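You operate a simulated robot arm through the tools that you are given. There is no shell and no other tool. Be economical: measure what you need, move in short steps, check, and stop when the job is done.

The job below is to be done with a simulated robot arm. You get a single attempt, and the scene is never put back.

Task
Take the blue tag and put it on the teal offcut. Press the orange drain button to switch it on. Take the pink job card and put it on the trestle table. Put one of the grey sacks from the valve end of the steel bench on the grey tile. Take the red lamp and leave it on the front of the steel bench. Take the red sleeve two and leave it in the grey crate. Take the yellow case and put it on the front of the steel bench. Pull the black bin flap open. The order is free. Set down upright: red lamp.
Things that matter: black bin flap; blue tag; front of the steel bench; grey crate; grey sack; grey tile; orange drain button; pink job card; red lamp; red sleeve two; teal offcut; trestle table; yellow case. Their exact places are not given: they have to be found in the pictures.

Only the result counts: the job must be done as asked and must still hold three seconds after the hand-in. Knocking over, shifting, dropping, spilling or breaking anything else fails it.

Robot
A 6-joint arm with a two-finger gripper on a trunk, on a base that drives. Base frame: it is fixed to the floor where the robot stands at the start and does not move with it; the origin is under the middle of the robot, x ahead of it, y to its left, z up; the surface under the hand at the start is at about z = 0.773. Readings come in m, degrees, newtons and seconds.
Its first joint turns from -166.0 to 166.0 degrees. Places, roughly: black bin flap [3.2, -5.9, 0.8]; blue tag [0.75, 0, 0.75]; front of the steel bench [0.6, -3.3, 0.8]; grey crate (40x30x17 cm) [-0.4, -6.3, 0.6]; grey sack [0.75, -4, 1]; grey tile (13x13x2 cm) [0.8, -4.6, 0.8]; orange drain button [1.2, -2.4, 0.7]; pink job card [0.5, -4, 0.75]; red lamp [0.5, -4.75, 0.75]; red sleeve two [-1.5, -3.25, 0.5]; teal offcut (34x22 cm) [1.1, 0.68, 0.78]; trestle table [0.7, -0.2, 0.8]; yellow case [-2.5, -5.5, 0.75]. Payload 2.54 kg.
The TCP is the grasp point between the finger pads, 0.03 m short of the fingertips. In the tool frame z runs along the fingers and y along their closing line. The gripper opens to 0.116 m. The gripper's body begins 0.095 m behind the TCP.
Orientation is that of the tool frame in the base frame, as a unit quaternion [w, x, y, z]. With the fingers straight down and closing along the base's y, the tool's x points along the base's -x, its y along +y and its z along -z.

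Tools
- The arm moves only by the tool apply_moves. Its arguments are lists of equal length, an entry for each row: "linear": the shift along the base's x, y, z in m, a list of three; "angular": the turn, a rotation vector about the base's x, y, z in degrees, a list of three; "hand": the opening, from 0 (shut) to 1 (fully open). In form: {"linear": [[x, y, z], ...], "angular": [[ax, ay, az], ...], "hand": [hand, ...]}. A call has 1 to 10 rows; each row shifts and turns the commanded pose from where the row before left it. Rows are played at 5 a second. More than 0.05 m and 8.6 degrees between two rows, or a gripper value outside its range, and nothing of the call is played. A pose out of reach is approached as far as the arm can. The call stops where the force on the tool passes 40 N (or 10 N more than at its start, if that is more) or the arm is blocked; 0.2 s more then pass. Each finger travels about 0.072 m/s and halts on what it meets, pressing with about 41 N; the grip force reading is that of the motor and also rises with nothing between the fingers. The clock runs only during rows and for 0.2 s after the last one: add rows that do not move to give the fingers time. It gives the time, the measured TCP pose, the force on the tool (base axes), the opening and the grip force at its end, in the units of the frame above (readings bear some noise), with the torque about the TCP (base axes, N m) and any sound that the robot's microphone picked up.
- Cameras (640 x 400 px; columns grow to the right, rows downward): "scene" is now at [-0.0449, 0.1012, 1.4148]; the picture's right is [-0.55, -0.83, 0.00], its down [-0.43, 0.28, -0.86] and it looks along [0.71, -0.48, -0.51] (base axes); focal length 251 px, centre (320, 200). "wrist" rides on the gripper at [0.069, -0.015, -0.122] in the tool frame; the picture's right is [0.21, 0.98, 0.00], its down [-0.83, 0.18, -0.53] and it looks along [-0.52, 0.11, 0.85] (tool axes); focal length 251 px, centre (320, 200).
- capture(camera): a new picture of that camera. The clock stands still meanwhile.
- roll_base(legs): drives the robot by 1 to 6 legs, each [ahead, left, turn to the left] in m, m and degrees, along the robot's own axes; the way and the turn of a leg run together, so that a leg with both is an arc; at most 1.5 m and 180 degrees a leg. The arm and the cameras ride along, it lands a little off, and it stops where it bumps. It gives what a move gives.
- turn_head(pan, tilt): turns the head with the scene camera to pan (to the left, within 120 degrees either way) and tilt (down, from -29 to 69), counted from straight ahead of the robot. It gives what a move gives.
- probe_pixels(camera, pixels): for up to 12 pixels [column, row] of the newest picture of that camera ("zoom" is the newest enlarged one), the place [x, y, z] in the base frame of the surface seen there, good to about 0.002 m. The clock stands still meanwhile.
- zoom(camera, box): a new picture of the part [left, top, right, bottom] of that camera's present view, enlarged. The clock stands still meanwhile.
- close_job(): hands the job in; it is judged then, once.

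Work in short steps. Measure before you move; look again where a grasp or a placing could have gone wrong, and mend it. You have 138 turns and 154 pictures in all, those below and enlarged ones among them. Open the gripper and draw the arm clear of the work before you hand the job in, unless the task says otherwise; then end with one line.

The tools are called as a command line: name --argument value ..., lists and objects as JSON in quotes. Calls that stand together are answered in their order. apply_moves: Moves the arm, as the interface text tells. Its arguments: {"type":"object","properties":{"linear":{"type":"array"},"angular":{"type":"array"},"hand":{"type":"array"}},"required":["linear","angular","hand"]} The other tools are called the same way: roll_base (legs) drives the base; turn_head (pan, tilt) turns the head that bears the scene camera; capture (camera) takes a picture; probe_pixels (camera, pixels) gives the place of the surface under pixels of a picture; zoom (camera, box) takes an enlarged picture of a part of a camera's view; close_job () hands the job in.

At the start:

```text
time_s: 0.0
ee_pos: [0.6584, -0.1554, 0.9557]
tool_rot: [0.0, -0.001, 1.0, 0.0]
contact_force: [0.3, -0.6, 0.4]
torque: [0.02, -0.04, -0.01]
finger_gap: 0.116
grip_force: 0.0
robot x, y, heading: [0.0035, -0.002, -0.1]
head pan, tilt: [-33.7, 30.9]
```

scene: 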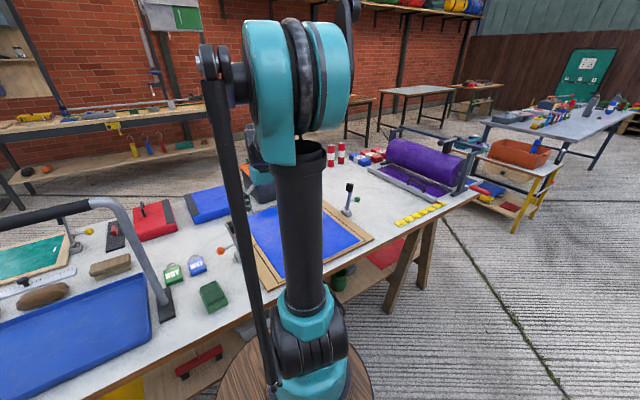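
wrist: 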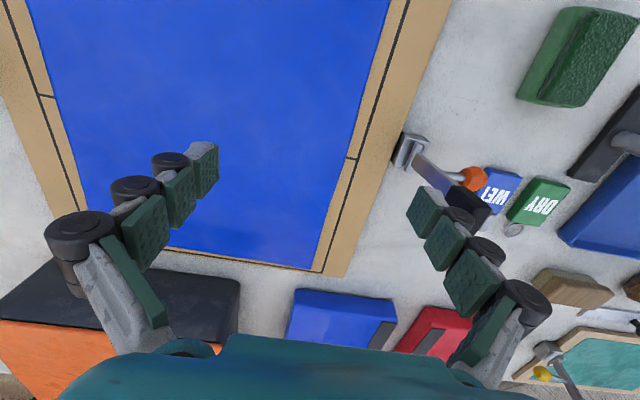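

The blue tag ("WET") is at scene pixel (197,264), and the teal offcut is at about (35,258). I'll zoom in to measure both.

zoom --camera "scene" --box '[0, 180, 260, 342]'

zoom --camera "wrist" --box '[380, 100, 640, 262]'

probe_pixels --camera "scene" --pixels '[[197, 264], [173, 272], [194, 258], [30, 255], [10, 265], [50, 250], [220, 251], [150, 315], [40, 340], [197, 274]]'

```text
2.46 times, centred on (130, 261) of scene
```

zoom: 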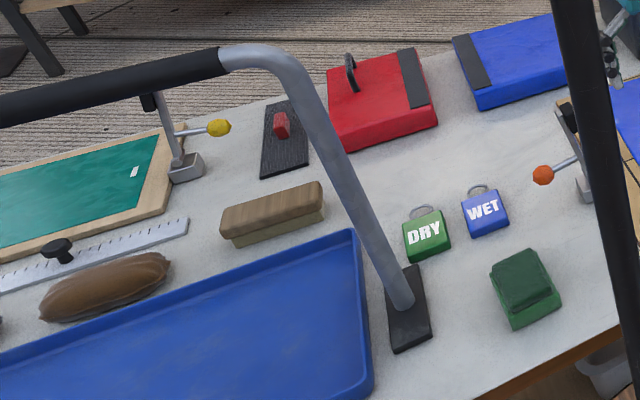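

```text
2.46 times, centred on (510, 181) of wrist
```

zoom: 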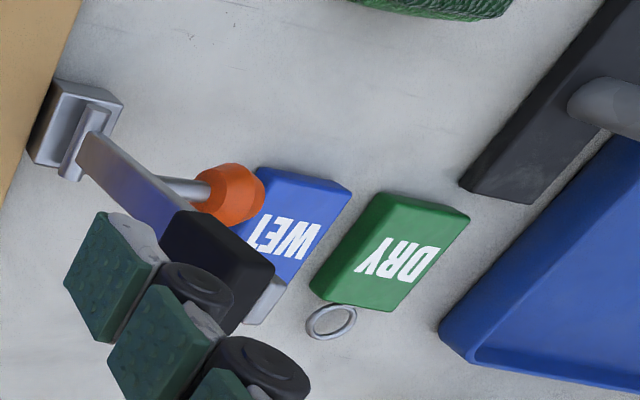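

```text
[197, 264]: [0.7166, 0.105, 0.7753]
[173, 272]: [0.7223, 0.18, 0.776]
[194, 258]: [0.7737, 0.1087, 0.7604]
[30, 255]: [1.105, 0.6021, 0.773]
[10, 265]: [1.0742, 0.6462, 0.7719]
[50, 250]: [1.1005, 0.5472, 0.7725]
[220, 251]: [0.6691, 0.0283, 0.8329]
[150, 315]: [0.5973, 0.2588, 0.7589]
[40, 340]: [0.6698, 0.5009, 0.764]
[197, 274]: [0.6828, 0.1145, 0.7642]
```

I'll probe the tag's corners in the wrist zoom, plus the arch and the orange clamp around it.

probe_pixels --camera "zoom" --pixels '[[266, 175], [342, 192], [300, 250], [285, 280], [387, 200], [460, 215], [320, 290], [392, 305], [235, 195], [220, 250], [150, 190], [330, 320]]'

turn_head --pan 25 --tilt 35

capture --camera "scene"

```text
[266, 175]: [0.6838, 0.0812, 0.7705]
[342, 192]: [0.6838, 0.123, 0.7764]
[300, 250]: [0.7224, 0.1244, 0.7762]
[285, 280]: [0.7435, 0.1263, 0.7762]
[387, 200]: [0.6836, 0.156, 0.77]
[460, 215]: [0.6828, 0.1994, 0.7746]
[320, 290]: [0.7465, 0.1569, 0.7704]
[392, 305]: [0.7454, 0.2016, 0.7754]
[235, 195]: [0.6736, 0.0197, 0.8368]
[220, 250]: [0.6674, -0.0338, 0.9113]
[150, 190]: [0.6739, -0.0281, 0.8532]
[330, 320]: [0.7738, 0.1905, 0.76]
```

```text
time_s: 1.3
ee_pos: [0.6584, -0.1556, 0.9544]
tool_rot: [-0.001, 0.001, 1.0, 0.0]
contact_force: [-0.1, -0.1, -0.7]
torque: [-0.01, 0.01, -0.01]
finger_gap: 0.1159
grip_force: 0.0
robot x, y, heading: [-0.0015, -0.0003, 0.1]
head pan, tilt: [25.0, 35.0]
```

```text
149 pictures are left
```

scene: 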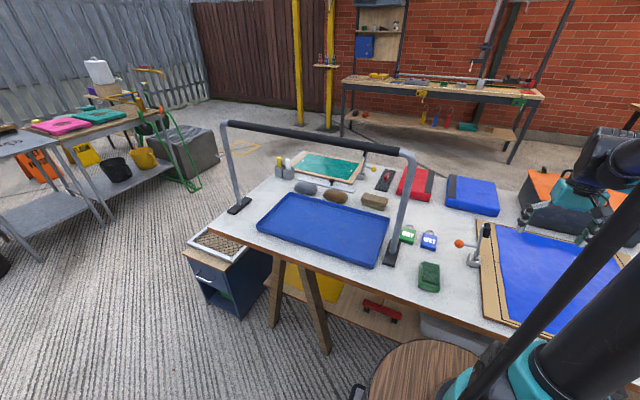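

The tag spans x 0.683–0.745 and y 0.082–0.126, with its top at 0.776. Next I'll measure the arch, the offcut and the table outline to plan a reach.

probe_pixels --camera "scene" --pixels '[[240, 207], [225, 127], [310, 133], [410, 155], [391, 252], [300, 155], [362, 163], [350, 180], [296, 172], [212, 222], [372, 168], [280, 165]]'

zoom --camera "scene" --box '[180, 110, 440, 272]'

```text
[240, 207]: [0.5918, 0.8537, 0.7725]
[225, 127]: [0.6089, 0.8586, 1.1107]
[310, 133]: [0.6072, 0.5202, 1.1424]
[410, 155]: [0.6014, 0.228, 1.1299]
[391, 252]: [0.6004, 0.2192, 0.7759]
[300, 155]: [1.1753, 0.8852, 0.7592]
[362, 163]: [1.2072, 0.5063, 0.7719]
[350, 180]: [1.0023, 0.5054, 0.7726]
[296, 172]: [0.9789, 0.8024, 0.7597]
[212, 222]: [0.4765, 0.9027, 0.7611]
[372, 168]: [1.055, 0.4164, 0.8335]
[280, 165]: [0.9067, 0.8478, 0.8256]
```

```text
2.46 times, centred on (310, 191) of scene
```

zoom: 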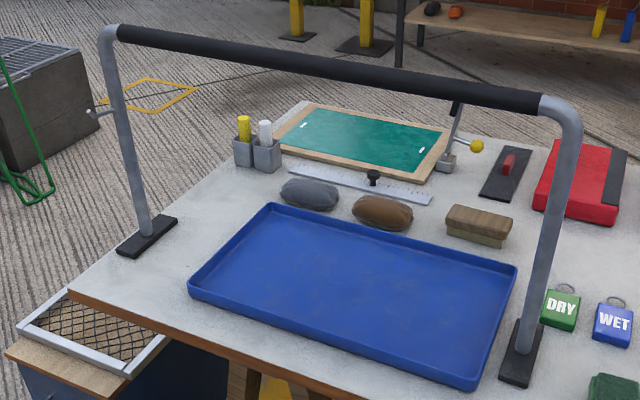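

The arch blocks the offcut from the front: it stands in the plane x≈0.6, y 0.22–0.86, up to z 1.14. I'll check the free floor behind and to the left of the table.

probe_pixels --camera "scene" --pixels '[[345, 135], [508, 160], [250, 140], [205, 165], [180, 180], [160, 150], [328, 128], [103, 215], [450, 165], [245, 290], [430, 375], [150, 230]]'

turn_head --pan 75 --tilt 35

capture --camera "scene"

```text
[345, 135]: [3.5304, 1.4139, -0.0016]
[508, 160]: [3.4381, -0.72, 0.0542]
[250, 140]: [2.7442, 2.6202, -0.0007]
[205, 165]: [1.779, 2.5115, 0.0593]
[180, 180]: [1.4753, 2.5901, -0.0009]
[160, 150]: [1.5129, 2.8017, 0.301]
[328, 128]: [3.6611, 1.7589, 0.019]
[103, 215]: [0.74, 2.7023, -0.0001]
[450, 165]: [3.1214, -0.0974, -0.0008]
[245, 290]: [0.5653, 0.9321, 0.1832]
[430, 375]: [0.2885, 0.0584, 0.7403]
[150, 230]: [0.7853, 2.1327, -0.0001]
```

```text
time_s: 2.5
ee_pos: [0.659, -0.1547, 0.9545]
tool_rot: [0.0, 0.0, 1.0, -0.001]
contact_force: [0.4, -1.0, -0.2]
torque: [0.02, -0.01, 0.0]
finger_gap: 0.1159
grip_force: 0.1
robot x, y, heading: [-0.0012, -0.0019, 0.1]
head pan, tilt: [75.0, 35.0]
```

```text
147 pictures are left
```

scene: 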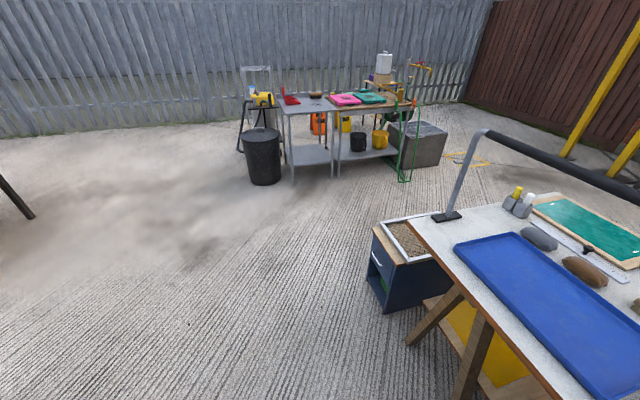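

There is plenty of room left of and behind the table, so I'll grasp the tag from here first. Moving over it with the gripper narrowed to about 0.062 so it clears the green tag; the fingertips will go down to about z 0.761.

apply_moves --linear '[[0, 0, 0.05], [0, 0.02, 0.03], [0.011, 0.048, 0], [0.011, 0.048, 0], [0.011, 0.048, 0], [0.011, 0.048, 0], [0.011, 0.047, 0], [0, 0, -0.04], [0, 0, -0.04], [0, 0, 0]]' --angular '[[0, 0, 0], [0, 0, 0], [0, 0, 0], [0, 0, 0], [0, 0, 0], [0, 0, 0], [0, 0, 0], [0, 0, 0], [0, 0, 0], [0, 0, 0]]' --hand '[1, 0.9, 0.8, 0.7, 0.6, 0.55, 0.55, 0.55, 0.55, 0.55]'

capture --camera "wrist"

```text
time_s: 4.7
ee_pos: [0.7153, 0.1054, 0.955]
tool_rot: [0.0, 0.0, 1.0, 0.0]
contact_force: [-0.2, 0.7, 0.4]
torque: [0.0, 0.01, 0.0]
finger_gap: 0.0639
grip_force: 0.1
robot x, y, heading: [-0.0016, -0.0001, -0.1]
head pan, tilt: [75.0, 35.0]
```

```text
146 pictures are left
```

wrist: 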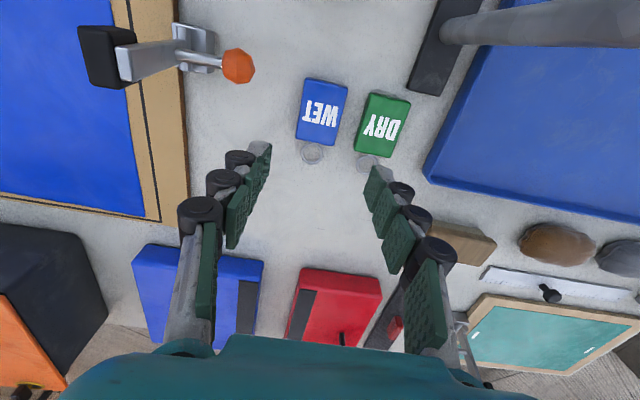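

The tag is aligned between the fingers, with the orange ball well to the left. Lowering 0.163 m and closing.

apply_moves --linear '[[0, 0, -0.045], [0, 0, -0.045], [0, 0, -0.045], [0, 0, -0.029], [0, 0, 0], [0, 0, 0], [0, 0, 0], [0, 0, 0]]' --angular '[[0, 0, 0], [0, 0, 0], [0, 0, 0], [0, 0, 0], [0, 0, 0], [0, 0, 0], [0, 0, 0], [0, 0, 0]]' --hand '[0.55, 0.55, 0.55, 0.55, 0.55, 0.2, 0.2, 0.2]'

capture --camera "wrist"

```text
time_s: 6.5
ee_pos: [0.7141, 0.1059, 0.7919]
tool_rot: [0.001, 0.0, 1.0, 0.0]
contact_force: [0.0, 0.6, 1.3]
torque: [-0.03, 0.05, -0.01]
finger_gap: 0.0483
grip_force: 40.6
robot x, y, heading: [0.0027, 0.0032, -0.3]
head pan, tilt: [75.0, 35.0]
```

```text
145 pictures are left
```

wrist: 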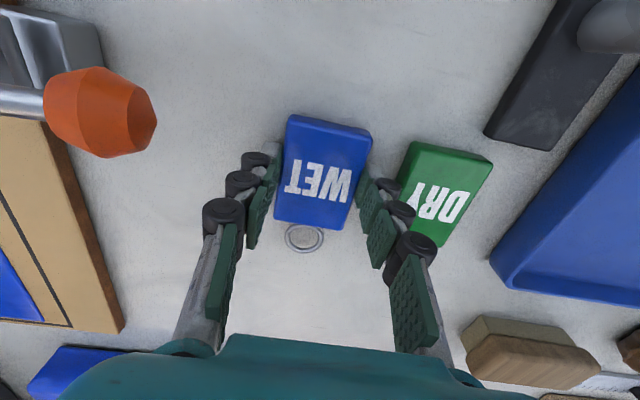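

The tag is gripped (gap 0.048, 40 N). Lifting straight up and drawing it back towards the robot.

apply_moves --linear '[[0, 0, 0.04], [0, 0, 0.05], [0, 0, 0.05], [0, 0, 0.05], [0, 0, 0.05], [-0.05, -0.02, 0.02], [-0.05, -0.02, 0], [-0.05, -0.02, 0], [-0.05, -0.02, 0], [-0.05, -0.02, 0]]' --angular '[[0, 0, 0], [0, 0, 0], [0, 0, 0], [0, 0, 0], [0, 0, 0], [0, 0, 0], [0, 0, 0], [0, 0, 0], [0, 0, 0], [0, 0, 0]]' --hand '[0.2, 0.2, 0.2, 0.2, 0.2, 0.2, 0.2, 0.2, 0.2, 0.2]'

capture --camera "wrist"

```text
refused: row 6 steps farther than a row can; nothing moved
```

```text
144 pictures are left
```

wrist: 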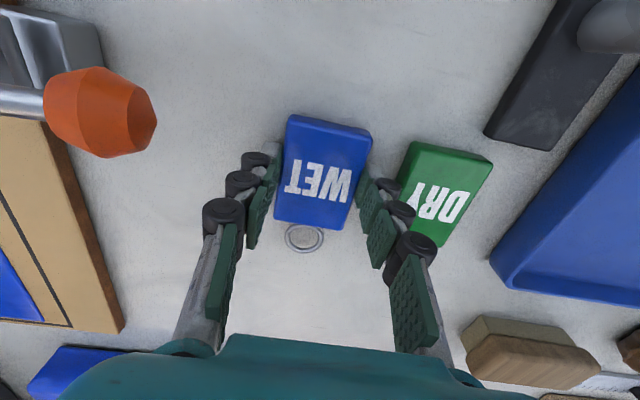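

One row was over the 0.05 m norm, so nothing moved. Repeating with smaller steps.

apply_moves --linear '[[0, 0, 0.04], [0, 0, 0.05], [0, 0, 0.05], [0, 0, 0.05], [0, 0, 0.05], [-0.045, -0.015, 0.01], [-0.045, -0.02, 0], [-0.045, -0.02, 0], [-0.045, -0.02, 0], [-0.045, -0.02, 0]]' --angular '[[0, 0, 0], [0, 0, 0], [0, 0, 0], [0, 0, 0], [0, 0, 0], [0, 0, 0], [0, 0, 0], [0, 0, 0], [0, 0, 0], [0, 0, 0]]' --hand '[0.2, 0.2, 0.2, 0.2, 0.2, 0.2, 0.2, 0.2, 0.2, 0.2]'

capture --camera "wrist"

```text
time_s: 8.7
ee_pos: [0.4879, 0.007, 1.0404]
tool_rot: [0.0, 0.0, 1.0, 0.0]
contact_force: [0.4, 0.7, -0.8]
torque: [0.01, 0.11, 0.02]
finger_gap: 0.0481
grip_force: 41.6
robot x, y, heading: [0.001, 0.002, 0.0]
head pan, tilt: [75.0, 35.0]
```

```text
143 pictures are left
```

wrist: 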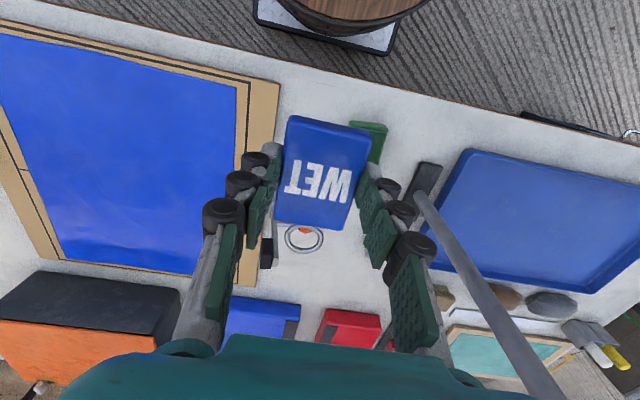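

The tag is held well. I'll drive round the left end of the table (cabinet reaches y≈1.25, next furniture starts at y≈2.5) to a stand behind it.

roll_base --legs '[[-0.6, 0, 0], [0, 1.5, 0], [0, 0.35, 0], [1.5, 0, 0], [1.2, 0, 0], [0, 0, 180]]'

turn_head --pan 30 --tilt 35

capture --camera "scene"

```text
time_s: 40.6
ee_pos: [1.6697, 1.7529, 1.0406]
tool_rot: [0.001, 0.996, -0.084, 0.0]
contact_force: [0.6, 0.4, 0.0]
torque: [0.02, -0.01, -0.01]
finger_gap: 0.0482
grip_force: 40.9
robot x, y, heading: [2.1504, 1.6724, 170.3]
head pan, tilt: [75.0, 35.0]
```

```text
time_s: 41.8
ee_pos: [1.67, 1.7533, 1.0399]
tool_rot: [0.0, 0.996, -0.084, 0.0]
contact_force: [0.1, 0.5, -1.1]
torque: [0.02, 0.01, 0.01]
finger_gap: 0.0485
grip_force: 41.1
robot x, y, heading: [2.1502, 1.6771, 170.5]
head pan, tilt: [30.0, 35.0]
```

```text
142 pictures are left
```

scene: 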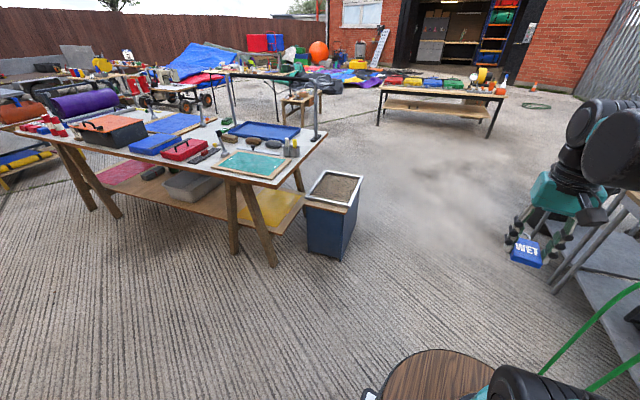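

The robot is at (2.15,1.68), heading 170.5, and the teal board is at pixel (250,163). Squaring up and strafing in front of it.

roll_base --legs '[[0, 0, 9.5], [0.2, 0.97, 0]]'

turn_head --pan 20 --tilt 45

capture --camera "scene"

capture --camera "wrist"

```text
time_s: 47.6
ee_pos: [1.4646, 0.6875, 1.0415]
tool_rot: [0.0, 1.0, -0.004, 0.0]
contact_force: [0.0, 0.3, -0.2]
torque: [0.01, 0.01, 0.0]
finger_gap: 0.0485
grip_force: 40.5
robot x, y, heading: [1.952, 0.6894, 179.6]
head pan, tilt: [30.0, 35.0]
```

```text
time_s: 48.4
ee_pos: [1.4646, 0.6874, 1.0416]
tool_rot: [-0.001, 1.0, -0.003, 0.0]
contact_force: [0.4, -0.7, -0.3]
torque: [-0.02, 0.01, 0.02]
finger_gap: 0.0484
grip_force: 40.9
robot x, y, heading: [1.9521, 0.6925, 179.6]
head pan, tilt: [20.0, 45.0]
```

```text
141 pictures are left
```

scene: 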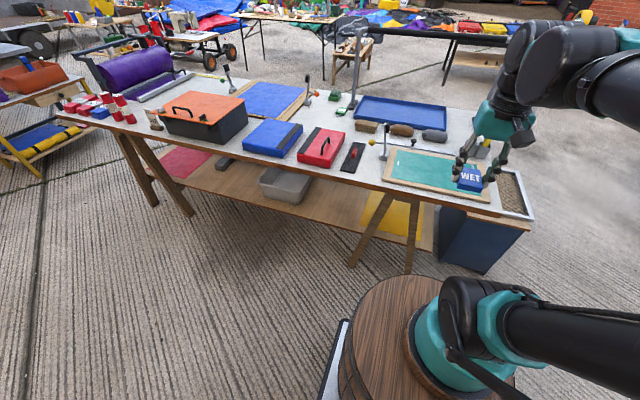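

```text
140 pictures are left
```

wrist: 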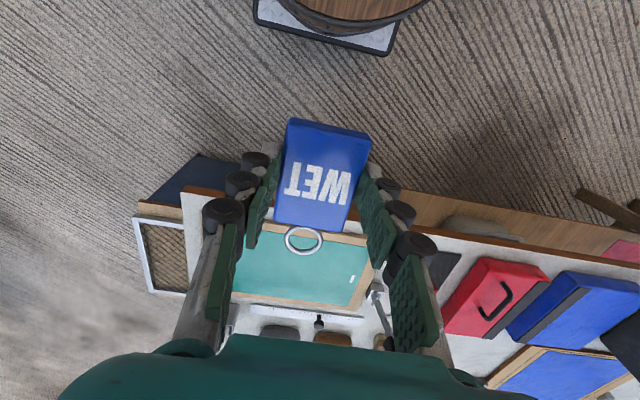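

I'll probe the teal surface and the frame for height and extents before placing.

probe_pixels --camera "scene" --pixels '[[395, 150], [388, 180], [450, 165], [445, 190], [390, 175], [420, 170], [414, 143], [383, 157]]'

zoom --camera "scene" --box '[350, 110, 550, 235]'

probe_pixels --camera "wrist" --pixels '[[240, 280], [350, 280], [350, 245], [370, 260], [352, 238], [300, 308]]'

```text
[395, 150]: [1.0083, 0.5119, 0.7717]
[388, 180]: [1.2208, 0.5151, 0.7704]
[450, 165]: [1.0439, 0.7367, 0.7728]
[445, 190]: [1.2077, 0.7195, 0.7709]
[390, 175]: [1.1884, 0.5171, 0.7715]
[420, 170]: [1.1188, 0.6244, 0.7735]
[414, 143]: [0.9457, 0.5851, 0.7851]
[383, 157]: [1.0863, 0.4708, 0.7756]
```

```text
3.20 times, centred on (450, 172) of scene
```

zoom: 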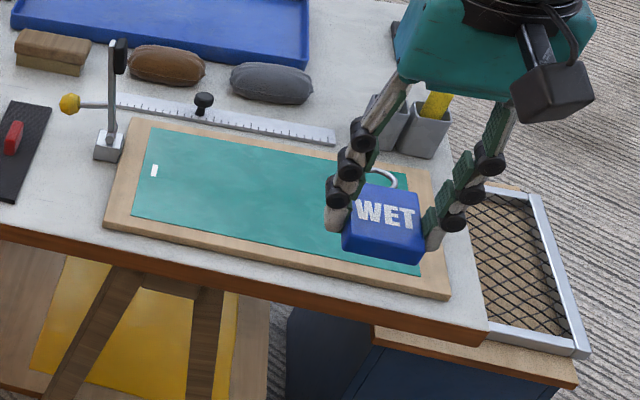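

```text
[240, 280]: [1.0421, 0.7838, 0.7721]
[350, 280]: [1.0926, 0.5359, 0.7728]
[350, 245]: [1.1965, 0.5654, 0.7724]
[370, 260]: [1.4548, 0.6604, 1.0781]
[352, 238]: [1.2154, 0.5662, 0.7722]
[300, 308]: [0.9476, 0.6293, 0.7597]
```

The teal surface is at z 0.7725 with its centre near (1.11, 0.68). The tag's underside is 0.034 below the TCP, so I'll reach over and go down to about TCP z 0.85 first.

apply_moves --linear '[[-0.045, 0, 0], [-0.045, 0, 0], [-0.045, 0, 0], [-0.045, 0, 0], [-0.045, 0, 0], [-0.045, 0, 0], [-0.045, 0, 0], [-0.04, 0, 0], [0, 0, -0.045], [0, 0, -0.045]]' --angular '[[0, 0, 0], [0, 0, 0], [0, 0, 0], [0, 0, 0], [0, 0, 0], [0, 0, 0], [0, 0, 0], [0, 0, 0], [0, 0, 0], [0, 0, 0]]' --hand '[0.2, 0.2, 0.2, 0.2, 0.2, 0.2, 0.2, 0.2, 0.2, 0.2]'

apply_moves --linear '[[0, 0, -0.04], [0, 0, -0.04], [0, 0, -0.03], [0, 0, -0.02], [0, 0, -0.012], [0, 0, 0]]' --angular '[[0, 0, 0], [0, 0, 0], [0, 0, 0], [0, 0, 0], [0, 0, 0], [0, 0, 0]]' --hand '[0.2, 0.2, 0.2, 0.2, 0.2, 0.2]'

capture --camera "wrist"

```text
time_s: 50.5
ee_pos: [1.1103, 0.6842, 0.9506]
tool_rot: [0.0, 1.0, -0.004, 0.0]
contact_force: [0.4, -0.2, -0.4]
torque: [-0.01, 0.01, 0.0]
finger_gap: 0.0483
grip_force: 40.8
robot x, y, heading: [1.9504, 0.6915, 179.7]
head pan, tilt: [20.0, 45.0]
```

```text
time_s: 52.0
ee_pos: [1.1104, 0.6877, 0.808]
tool_rot: [0.0, 1.0, -0.004, 0.0]
contact_force: [0.4, 0.8, -1.3]
torque: [0.0, 0.02, -0.01]
finger_gap: 0.0485
grip_force: 41.0
robot x, y, heading: [1.9503, 0.6902, 179.6]
head pan, tilt: [20.0, 45.0]
```

```text
138 pictures are left
```

wrist: 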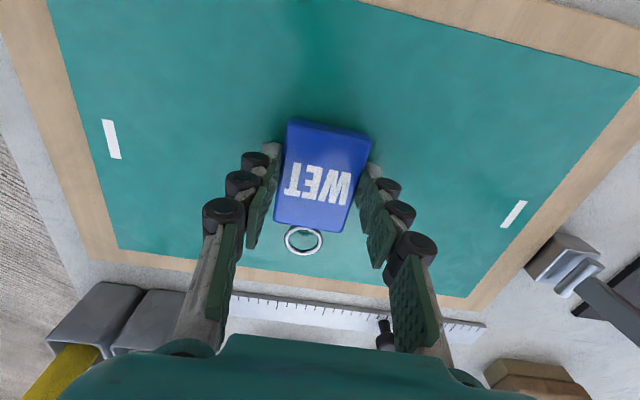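

The tag is just above the middle of the teal. Lowering 2 mm, releasing, and lifting away.

apply_moves --linear '[[0, 0, -0.002], [0, 0, 0], [0, 0, 0], [0, 0, 0.03], [0, 0, 0.05], [0, 0, 0.05], [0, 0, 0.05], [0.03, 0, 0.04], [0.045, 0, 0.02], [0.045, 0, 0.02]]' --angular '[[0, 0, 0], [0, 0, 0], [0, 0, 0], [0, 0, 0], [0, 0, 0], [0, 0, 0], [0, 0, 0], [0, 0, 0], [0, 0, 0], [0, 0, 0]]' --hand '[0.2, 0.65, 0.65, 0.65, 0.65, 0.65, 0.65, 0.65, 0.65, 0.65]'

apply_moves --linear '[[0.048, 0, 0], [0.048, 0, 0], [0.048, 0, 0], [0.048, 0, 0], [0.048, 0, 0], [0.03, 0, 0]]' --angular '[[0, 0, 0], [0, 0, 0], [0, 0, 0], [0, 0, 0], [0, 0, 0], [0, 0, 0]]' --hand '[0.65, 0.65, 0.65, 0.65, 0.65, 0.65]'

capture --camera "scene"

```text
time_s: 54.1
ee_pos: [1.23, 0.6917, 1.0656]
tool_rot: [0.0, 1.0, -0.004, 0.0]
contact_force: [-0.8, 0.1, -0.3]
torque: [0.0, -0.09, 0.0]
finger_gap: 0.0753
grip_force: 0.0
robot x, y, heading: [1.9529, 0.6904, 179.8]
head pan, tilt: [20.0, 45.0]
```

```text
time_s: 55.5
ee_pos: [1.5018, 0.687, 1.0652]
tool_rot: [0.0, 1.0, -0.003, 0.001]
contact_force: [0.0, -0.1, -1.1]
torque: [0.01, -0.02, -0.01]
finger_gap: 0.0755
grip_force: 0.0
robot x, y, heading: [1.9505, 0.6885, 179.8]
head pan, tilt: [20.0, 45.0]
```

```text
137 pictures are left
```

scene: 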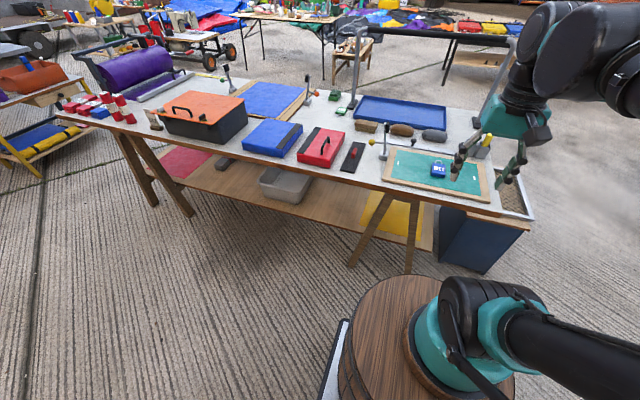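

The tag sits on the teal offcut at (438,169). Next is the drain button near (1.2,-2.4), so I'll look that way before driving.

turn_head --pan 65 --tilt 30

capture --camera "scene"

probe_pixels --camera "scene" --pixels '[[100, 200], [150, 250], [200, 200], [250, 200], [60, 180], [150, 170], [220, 180], [320, 200], [30, 230], [220, 150], [180, 120], [320, 120]]'

```text
time_s: 56.7
ee_pos: [1.5009, 0.6871, 1.0656]
tool_rot: [-0.001, 1.0, -0.004, 0.0]
contact_force: [0.5, 1.0, -0.7]
torque: [0.01, 0.01, 0.0]
finger_gap: 0.0753
grip_force: 0.2
robot x, y, heading: [1.9517, 0.6908, 179.5]
head pan, tilt: [65.0, 30.0]
```

```text
136 pictures are left
```

scene: 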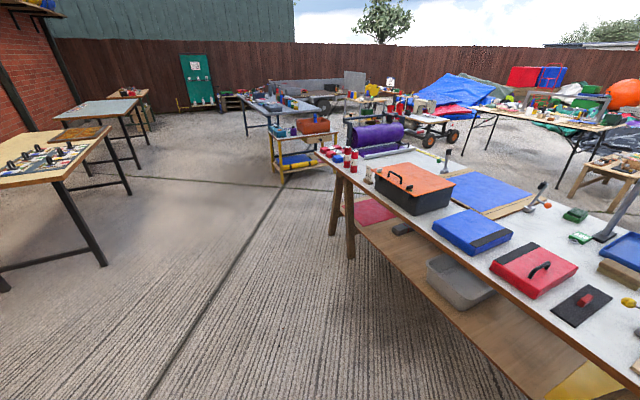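

```text
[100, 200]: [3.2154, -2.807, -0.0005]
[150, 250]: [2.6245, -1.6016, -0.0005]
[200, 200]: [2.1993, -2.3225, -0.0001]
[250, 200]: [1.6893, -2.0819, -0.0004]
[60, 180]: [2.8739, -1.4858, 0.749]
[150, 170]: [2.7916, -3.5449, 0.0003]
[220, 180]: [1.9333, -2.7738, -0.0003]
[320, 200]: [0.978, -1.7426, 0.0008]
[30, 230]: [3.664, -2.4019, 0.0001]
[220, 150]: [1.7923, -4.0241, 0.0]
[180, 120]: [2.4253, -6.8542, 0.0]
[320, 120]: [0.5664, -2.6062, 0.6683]
```

The lane along x≈1.95 is clear to y≈-4. I'll zoom on the yellow-legged cart at (300,145), where the drain button should be.

zoom --camera "scene" --box '[230, 70, 390, 190]'

probe_pixels --camera "scene" --pixels '[[282, 186], [338, 170], [283, 140], [273, 137], [328, 135], [246, 133], [281, 131]]'

```text
3.33 times, centred on (310, 130) of scene
```

zoom: 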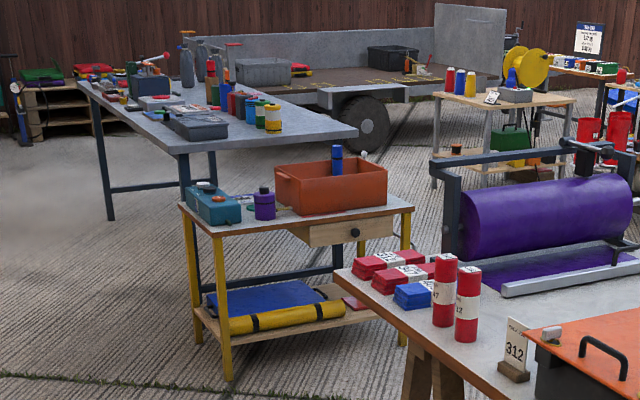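

```text
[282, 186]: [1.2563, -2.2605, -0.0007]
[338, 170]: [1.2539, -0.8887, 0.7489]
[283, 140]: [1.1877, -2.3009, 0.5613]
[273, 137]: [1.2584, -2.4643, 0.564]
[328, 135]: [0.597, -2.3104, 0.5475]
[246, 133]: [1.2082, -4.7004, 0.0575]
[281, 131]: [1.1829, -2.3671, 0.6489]
```

The teal box with the orange button is on the cart near (1.18,-2.37). Strafing along the free lane to a stand beside it.

roll_base --legs '[[0, 1.5, 0], [0, 1.5, 0]]'

turn_head --pan 10 --tilt 45

capture --camera "scene"

capture --camera "wrist"

```text
time_s: 71.3
ee_pos: [1.4152, -2.3198, 1.0653]
tool_rot: [0.0, 1.0, -0.025, 0.001]
contact_force: [-0.4, 0.1, -0.7]
torque: [-0.02, 0.01, 0.0]
finger_gap: 0.0753
grip_force: 0.1
robot x, y, heading: [1.8628, -2.335, 177.5]
head pan, tilt: [65.0, 30.0]
```

```text
time_s: 72.5
ee_pos: [1.4145, -2.3196, 1.0665]
tool_rot: [-0.001, 1.0, -0.025, 0.0]
contact_force: [-0.3, -0.1, -0.7]
torque: [0.0, -0.01, -0.01]
finger_gap: 0.0754
grip_force: 0.0
robot x, y, heading: [1.8646, -2.3378, 177.3]
head pan, tilt: [10.0, 45.0]
```

```text
134 pictures are left
```

scene: 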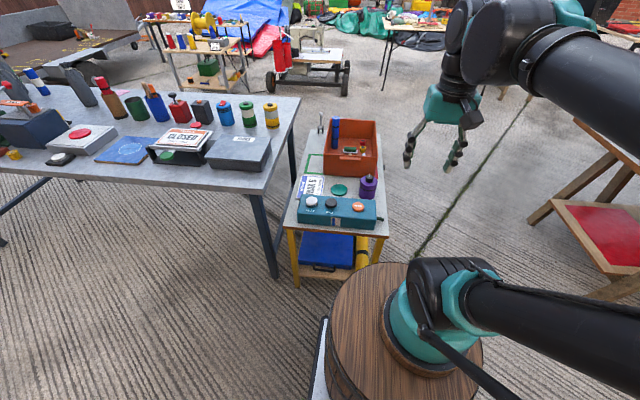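

```text
133 pictures are left
```

wrist: 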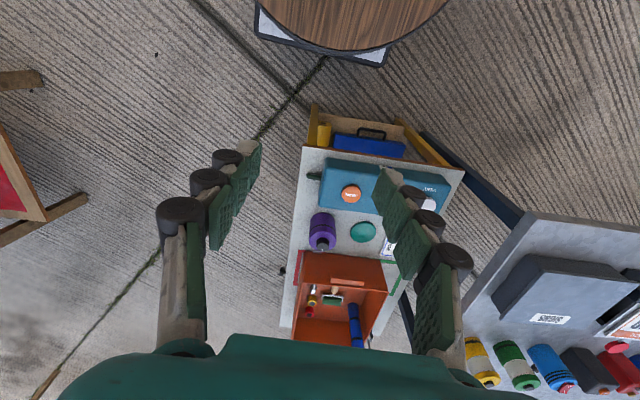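

The teal box carries white, black and orange buttons; the orange one is at scene (357,206). I'll zoom and probe it.

zoom --camera "scene" --box '[280, 160, 400, 235]'

probe_pixels --camera "wrist" --pixels '[[351, 194], [345, 192], [358, 194], [351, 187], [351, 201], [335, 195], [370, 205]]'

probe_pixels --camera "scene" --pixels '[[357, 206], [357, 216], [340, 213]]'

```text
5.33 times, centred on (340, 198) of scene
```

zoom: 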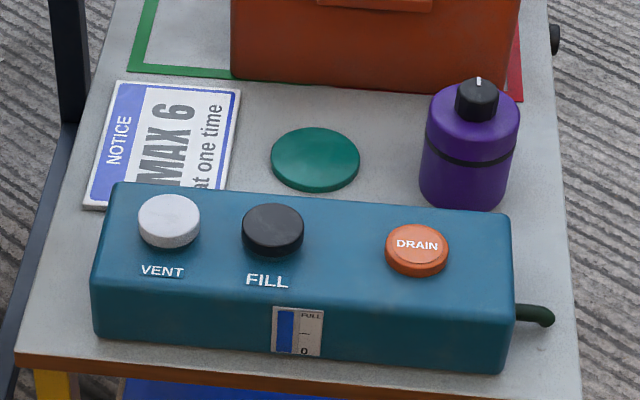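

```text
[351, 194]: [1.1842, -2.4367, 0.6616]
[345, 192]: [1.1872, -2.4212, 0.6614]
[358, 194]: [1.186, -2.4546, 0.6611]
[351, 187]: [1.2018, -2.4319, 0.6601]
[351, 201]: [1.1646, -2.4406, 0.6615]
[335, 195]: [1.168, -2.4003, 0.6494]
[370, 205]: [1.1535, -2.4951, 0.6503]
```

```text
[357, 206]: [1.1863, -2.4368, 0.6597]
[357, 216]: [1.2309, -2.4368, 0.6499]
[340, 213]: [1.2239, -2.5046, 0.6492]
```

The orange DRAIN button centre is (1.185,-2.437), top z 0.6615. Closing the gripper and moving above it.

apply_moves --linear '[[-0.04, -0.022, 0], [-0.04, -0.022, 0], [-0.04, -0.022, 0], [-0.04, -0.022, 0], [-0.04, -0.022, 0], [-0.03, -0.007, -0.03], [0, 0, -0.048], [0, 0, -0.048], [0, 0, -0.048], [0, 0, -0.048]]' --angular '[[0, 0, 0], [0, 0, 0], [0, 0, 0], [0, 0, 0], [0, 0, 0], [0, 0, 0], [0, 0, 0], [0, 0, 0], [0, 0, 0], [0, 0, 0]]' --hand '[0, 0, 0, 0, 0, 0, 0, 0, 0, 0]'

apply_moves --linear '[[0, 0, -0.045], [0, 0, -0.045], [0, 0, -0.03], [0, 0, 0]]' --angular '[[0, 0, 0], [0, 0, 0], [0, 0, 0], [0, 0, 0]]' --hand '[0, 0, 0, 0]'

capture --camera "wrist"

```text
time_s: 74.7
ee_pos: [1.1808, -2.4391, 0.8413]
tool_rot: [0.0, 1.0, -0.025, 0.001]
contact_force: [0.1, 1.0, 0.5]
torque: [-0.05, 0.01, 0.01]
finger_gap: 0.0
grip_force: 28.4
robot x, y, heading: [1.8677, -2.3373, 177.4]
head pan, tilt: [10.0, 45.0]
```

```text
time_s: 75.7
ee_pos: [1.1852, -2.4336, 0.722]
tool_rot: [-0.001, 1.0, -0.026, 0.0]
contact_force: [-0.6, -0.2, 0.6]
torque: [0.03, -0.01, 0.05]
finger_gap: 0.0002
grip_force: 29.1
robot x, y, heading: [1.8647, -2.3363, 177.1]
head pan, tilt: [10.0, 45.0]
```

```text
131 pictures are left
```

wrist: 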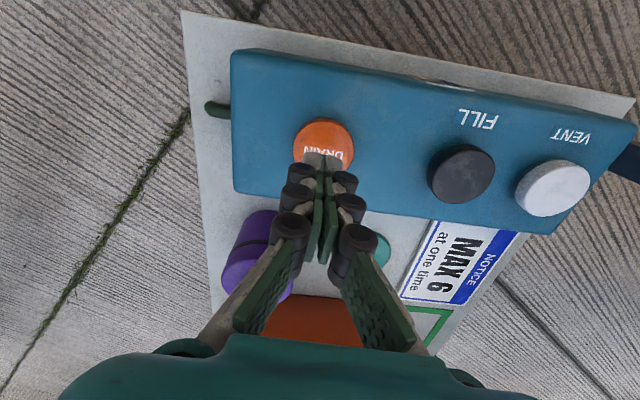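

The closed fingertips are over the DRAIN button. Pressing down in small steps, watching the force and sound.

apply_moves --linear '[[0, 0, -0.015], [0, 0, -0.012], [0, 0, -0.005], [0, 0, -0.004], [0, 0, -0.003], [0, 0, 0]]' --angular '[[0, 0, 0], [0, 0, 0], [0, 0, 0], [0, 0, 0], [0, 0, 0], [0, 0, 0]]' --hand '[0, 0, 0, 0, 0, 0]'

```text
time_s: 77.1
ee_pos: [1.1839, -2.4361, 0.6849]
tool_rot: [0.0, 1.0, -0.025, 0.0]
contact_force: [0.2, -0.4, 1.4]
torque: [-0.02, 0.01, 0.01]
finger_gap: 0.0061
grip_force: 29.0
robot x, y, heading: [1.8667, -2.3386, 177.0]
head pan, tilt: [10.0, 45.0]
heard: click
```

A click was heard. Raising, then checking the button's state.

apply_moves --linear '[[0, 0, 0.03], [0, 0, 0.045], [0, 0, 0.045], [0, 0, 0.045], [0, 0, 0.045], [0.04, 0, 0.02], [0.045, 0, 0.02], [0.045, 0, 0.02], [0.045, 0, 0.02], [0.045, 0, 0.02]]' --angular '[[0, 0, 0], [0, 0, 0], [0, 0, 0], [0, 0, 0], [0, 0, 0], [0, 0, 0], [0, 0, 0], [0, 0, 0], [0, 0, 0], [0, 0, 0]]' --hand '[0, 0, 0, 0, 0, 0, 0, 0, 0, 0]'

zoom --camera "scene" --box '[280, 160, 400, 235]'

turn_head --pan 45 --tilt 35

capture --camera "scene"

```text
time_s: 79.3
ee_pos: [1.4041, -2.4382, 0.9911]
tool_rot: [0.001, 1.0, -0.027, 0.0]
contact_force: [-0.1, -0.7, 0.7]
torque: [0.0, -0.05, 0.0]
finger_gap: 0.0
grip_force: 28.4
robot x, y, heading: [1.8641, -2.337, 177.2]
head pan, tilt: [10.0, 45.0]
```

```text
5.33 times, centred on (340, 198) of scene
```

zoom: 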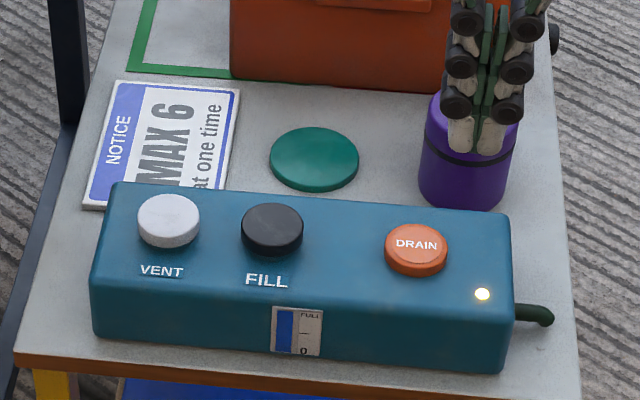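

```text
time_s: 80.3
ee_pos: [1.4049, -2.4388, 0.9916]
tool_rot: [-0.001, 1.0, -0.026, 0.0]
contact_force: [-0.1, 0.2, -0.5]
torque: [0.01, -0.04, -0.02]
finger_gap: 0.0001
grip_force: 28.9
robot x, y, heading: [1.8651, -2.3334, 177.2]
head pan, tilt: [45.0, 35.0]
```

```text
129 pictures are left
```

scene: 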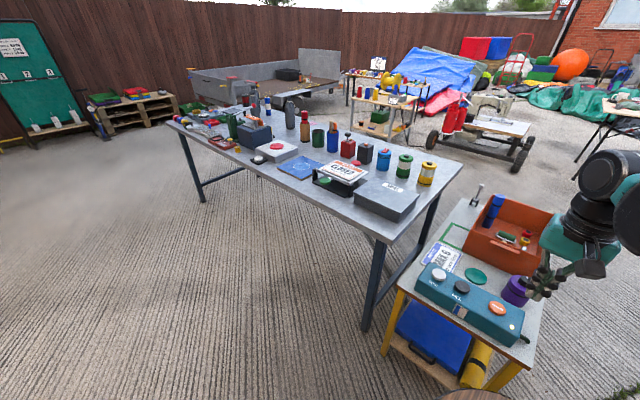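

The indicator lamp beside DRAIN is lit, so the button is on. Now studying the steel bench.

zoom --camera "scene" --box '[160, 80, 470, 274]'

probe_pixels --camera "scene" --pixels '[[170, 123], [387, 240], [460, 162], [277, 146], [300, 165], [340, 175], [385, 200], [255, 135], [225, 141], [305, 125], [291, 115], [333, 138]]'

```text
2.06 times, centred on (315, 177) of scene
```

zoom: 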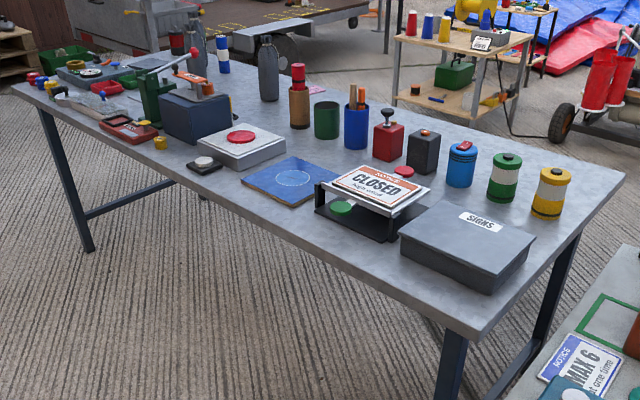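

```text
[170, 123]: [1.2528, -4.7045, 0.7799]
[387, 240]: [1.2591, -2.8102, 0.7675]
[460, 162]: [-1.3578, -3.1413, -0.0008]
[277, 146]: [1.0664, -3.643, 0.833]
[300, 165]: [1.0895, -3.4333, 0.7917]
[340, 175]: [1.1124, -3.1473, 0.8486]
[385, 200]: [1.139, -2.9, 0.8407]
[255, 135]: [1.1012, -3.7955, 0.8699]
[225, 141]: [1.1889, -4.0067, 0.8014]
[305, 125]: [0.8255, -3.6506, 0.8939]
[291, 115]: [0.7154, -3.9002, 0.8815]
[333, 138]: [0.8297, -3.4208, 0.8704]
```

The bench top spans about x 0.4–1.25, y -2.8 to -4.7, and its front side and pink card lie on the far (low x) side. I'll drive back to the gap between table and cart (y≈-1.6) and look through it.

roll_base --legs '[[0, -0.73, 3]]'

turn_head --pan 0 --tilt 35

capture --camera "scene"

probe_pixels --camera "scene" --pixels '[[320, 250], [320, 200], [320, 150], [260, 200], [380, 200], [420, 180], [240, 250], [220, 180], [450, 220], [280, 130], [360, 130], [410, 150]]'

```text
time_s: 84.4
ee_pos: [1.4283, -1.7157, 0.9919]
tool_rot: [0.001, 1.0, 0.002, -0.001]
contact_force: [-0.1, -0.4, 0.0]
torque: [-0.02, 0.0, -0.02]
finger_gap: 0.0
grip_force: 28.5
robot x, y, heading: [1.882, -1.5876, -179.6]
head pan, tilt: [45.0, 35.0]
```

```text
time_s: 85.5
ee_pos: [1.4291, -1.7162, 0.9903]
tool_rot: [0.0, 1.0, 0.003, 0.0]
contact_force: [-0.3, -0.1, 0.7]
torque: [0.0, 0.02, 0.0]
finger_gap: 0.0003
grip_force: 28.8
robot x, y, heading: [1.8805, -1.5877, -179.4]
head pan, tilt: [0.0, 35.0]
```

```text
127 pictures are left
```

scene: 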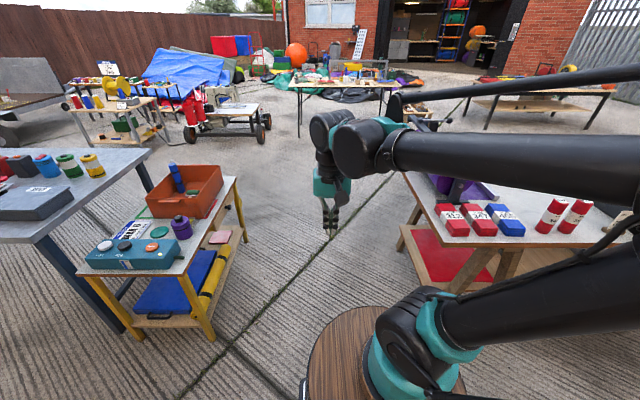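

```text
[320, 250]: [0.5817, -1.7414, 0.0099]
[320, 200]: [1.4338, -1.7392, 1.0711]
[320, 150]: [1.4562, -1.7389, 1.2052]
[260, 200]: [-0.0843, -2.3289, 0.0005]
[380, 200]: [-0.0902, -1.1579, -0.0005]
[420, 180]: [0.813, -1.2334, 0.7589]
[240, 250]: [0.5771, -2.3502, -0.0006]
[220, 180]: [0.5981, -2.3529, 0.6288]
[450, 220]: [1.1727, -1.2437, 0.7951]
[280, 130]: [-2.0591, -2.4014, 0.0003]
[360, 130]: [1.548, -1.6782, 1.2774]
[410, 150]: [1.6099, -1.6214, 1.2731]
```

The gap runs from y≈-1.27 (table) to y≈-2.33 (cart). Centring on y≈-1.8 and driving through.

roll_base --legs '[[0, 0.21, -0.5], [1.5, 0, 0]]'

turn_head --pan 60 --tilt 30

capture --camera "scene"

probe_pixels --camera "scene" --pixels '[[320, 250], [320, 200], [320, 150], [260, 200], [380, 200], [420, 180], [240, 250], [450, 250], [450, 200], [200, 180], [360, 130], [410, 150]]'

```text
time_s: 94.1
ee_pos: [-0.0473, -1.9741, 0.9917]
tool_rot: [0.001, 1.0, 0.023, 0.0]
contact_force: [-0.6, 0.6, 0.9]
torque: [0.0, -0.01, 0.03]
finger_gap: 0.0002
grip_force: 29.0
robot x, y, heading: [0.4026, -1.8301, -177.3]
head pan, tilt: [0.0, 35.0]
```

```text
time_s: 95.4
ee_pos: [-0.0474, -1.9745, 0.9908]
tool_rot: [0.0, 1.0, 0.024, 0.0]
contact_force: [-0.3, -0.7, -0.6]
torque: [-0.01, 0.01, -0.02]
finger_gap: 0.0001
grip_force: 28.7
robot x, y, heading: [0.3978, -1.8324, -177.5]
head pan, tilt: [60.0, 30.0]
```

```text
126 pictures are left
```

scene: 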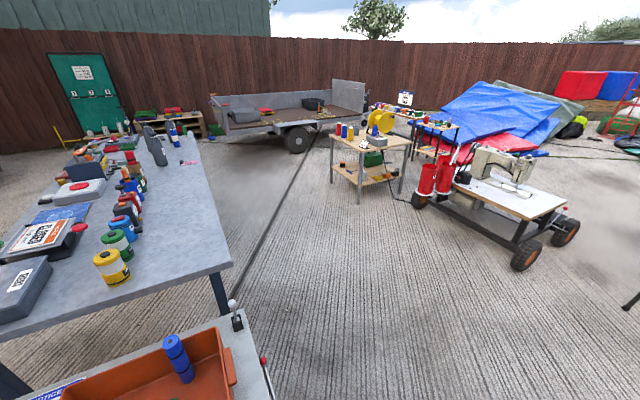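

```text
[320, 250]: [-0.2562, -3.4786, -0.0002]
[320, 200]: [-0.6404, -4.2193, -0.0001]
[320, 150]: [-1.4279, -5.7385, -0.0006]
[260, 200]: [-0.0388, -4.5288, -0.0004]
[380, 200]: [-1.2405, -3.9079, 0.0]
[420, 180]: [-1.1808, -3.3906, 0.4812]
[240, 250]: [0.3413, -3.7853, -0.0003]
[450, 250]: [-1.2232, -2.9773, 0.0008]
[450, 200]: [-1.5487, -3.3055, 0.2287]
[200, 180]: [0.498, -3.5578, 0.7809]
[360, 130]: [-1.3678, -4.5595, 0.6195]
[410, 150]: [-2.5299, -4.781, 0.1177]
```

The lane at x≈-0.3 west of the bench is clear. Driving there, turning to face +x and strafing along the bench.

roll_base --legs '[[0.7, 0, 0], [0, 0, 177.5], [0, -1.5, 0], [0, -0.4, 0]]'

turn_head --pan -10 --tilt 40

capture --camera "scene"

probe_pixels --camera "scene" --pixels '[[320, 250], [320, 200], [320, 150], [260, 200], [380, 200], [420, 180], [240, 250], [450, 250], [450, 200], [200, 180], [360, 130], [410, 150]]'

```text
time_s: 115.7
ee_pos: [0.2952, -3.5861, 0.992]
tool_rot: [0.0, -0.042, 0.999, 0.0]
contact_force: [0.0, -0.2, -0.2]
torque: [0.0, -0.01, -0.03]
finger_gap: 0.0002
grip_force: 29.0
robot x, y, heading: [-0.1449, -3.7492, 4.9]
head pan, tilt: [60.0, 30.0]
```

```text
time_s: 117.1
ee_pos: [0.2956, -3.5861, 0.9913]
tool_rot: [0.0, -0.043, 0.999, 0.0]
contact_force: [0.1, -0.6, 0.0]
torque: [0.0, -0.01, 0.01]
finger_gap: 0.0
grip_force: 27.9
robot x, y, heading: [-0.1491, -3.7436, 4.8]
head pan, tilt: [-10.0, 40.0]
```

```text
125 pictures are left
```

scene: 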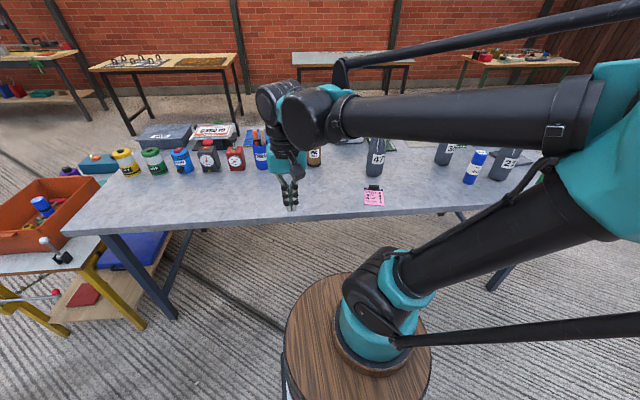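

```text
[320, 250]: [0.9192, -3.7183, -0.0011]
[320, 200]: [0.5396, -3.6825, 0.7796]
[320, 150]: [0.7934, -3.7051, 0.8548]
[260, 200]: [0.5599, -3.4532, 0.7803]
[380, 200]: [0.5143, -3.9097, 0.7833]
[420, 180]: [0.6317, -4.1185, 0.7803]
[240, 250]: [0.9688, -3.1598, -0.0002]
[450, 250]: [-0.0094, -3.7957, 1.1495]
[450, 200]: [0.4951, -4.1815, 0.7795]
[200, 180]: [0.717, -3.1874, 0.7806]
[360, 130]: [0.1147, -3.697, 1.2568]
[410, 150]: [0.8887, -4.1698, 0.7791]
```

The pink card is at (374,197), near (0.51,-3.91), and the front strip of the bench is clear. Moving further right to see the valve end.

zoom --camera "scene" --box '[340, 120, 560, 258]'

roll_base --legs '[[-0.1, -0.75, -4.8]]'

turn_head --pan 10 --tilt 40

capture --camera "scene"

```text
2.90 times, centred on (450, 189) of scene
```

zoom: 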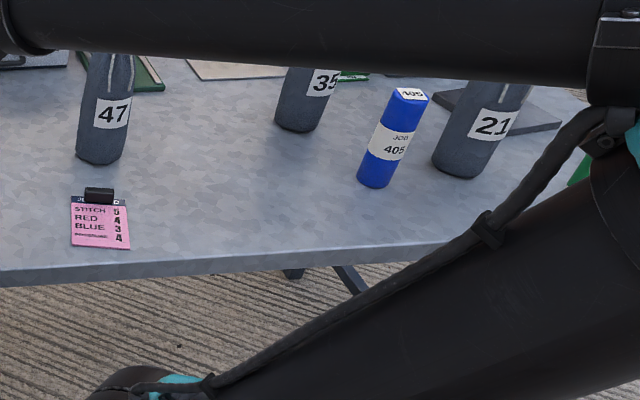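

```text
time_s: 121.1
ee_pos: [0.2348, -4.3475, 0.9922]
tool_rot: [0.0, -0.001, 1.0, 0.0]
contact_force: [0.8, -1.5, 0.5]
torque: [0.01, -0.01, 0.03]
finger_gap: 0.0
grip_force: 28.8
robot x, y, heading: [-0.2208, -4.4764, -0.0]
head pan, tilt: [-10.0, 40.0]
```

```text
time_s: 121.9
ee_pos: [0.2343, -4.3485, 0.9915]
tool_rot: [0.0, -0.001, 1.0, 0.0]
contact_force: [-1.8, -0.7, 0.4]
torque: [0.01, 0.02, 0.0]
finger_gap: 0.0001
grip_force: 28.9
robot x, y, heading: [-0.2203, -4.4728, 0.3]
head pan, tilt: [10.0, 40.0]
```

```text
123 pictures are left
```

scene: 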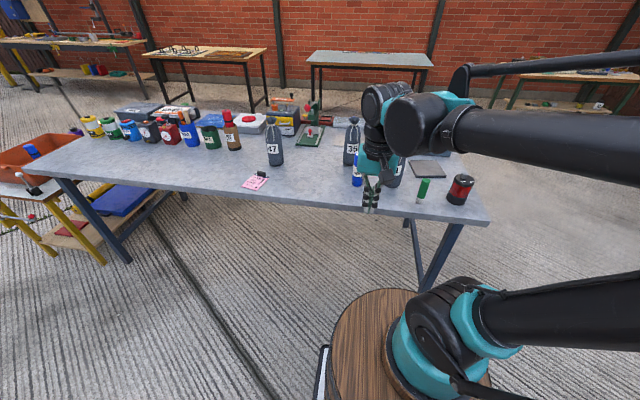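

The red lamp candidate is at (460,190), the grey tile at (428,169), and the grey sacks are 47, 35 and 21. I'll pan right and zoom to find the valve end.

turn_head --pan -25 --tilt 35

capture --camera "scene"

capture --camera "wrist"

```text
time_s: 123.0
ee_pos: [0.2348, -4.3489, 0.9914]
tool_rot: [0.0, -0.001, 1.0, 0.0]
contact_force: [0.6, 0.4, -0.5]
torque: [0.02, 0.01, -0.01]
finger_gap: 0.0001
grip_force: 28.5
robot x, y, heading: [-0.2213, -4.4762, 0.1]
head pan, tilt: [-25.0, 35.0]
```

```text
122 pictures are left
```

scene: 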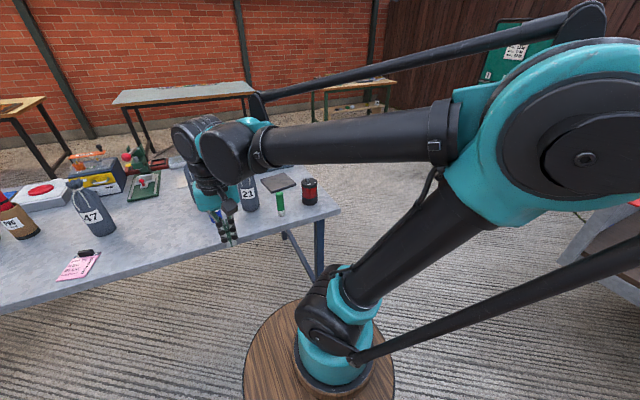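

```text
121 pictures are left
```

wrist: 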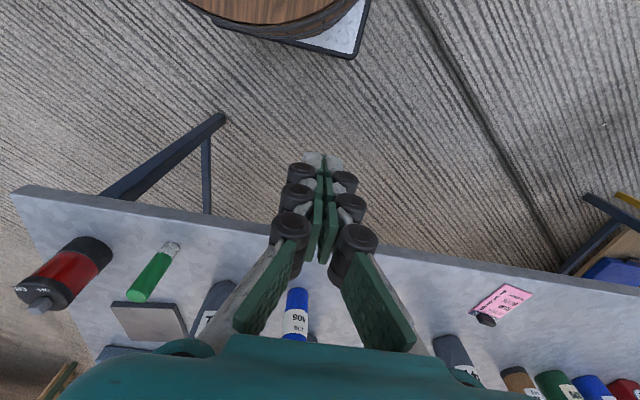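

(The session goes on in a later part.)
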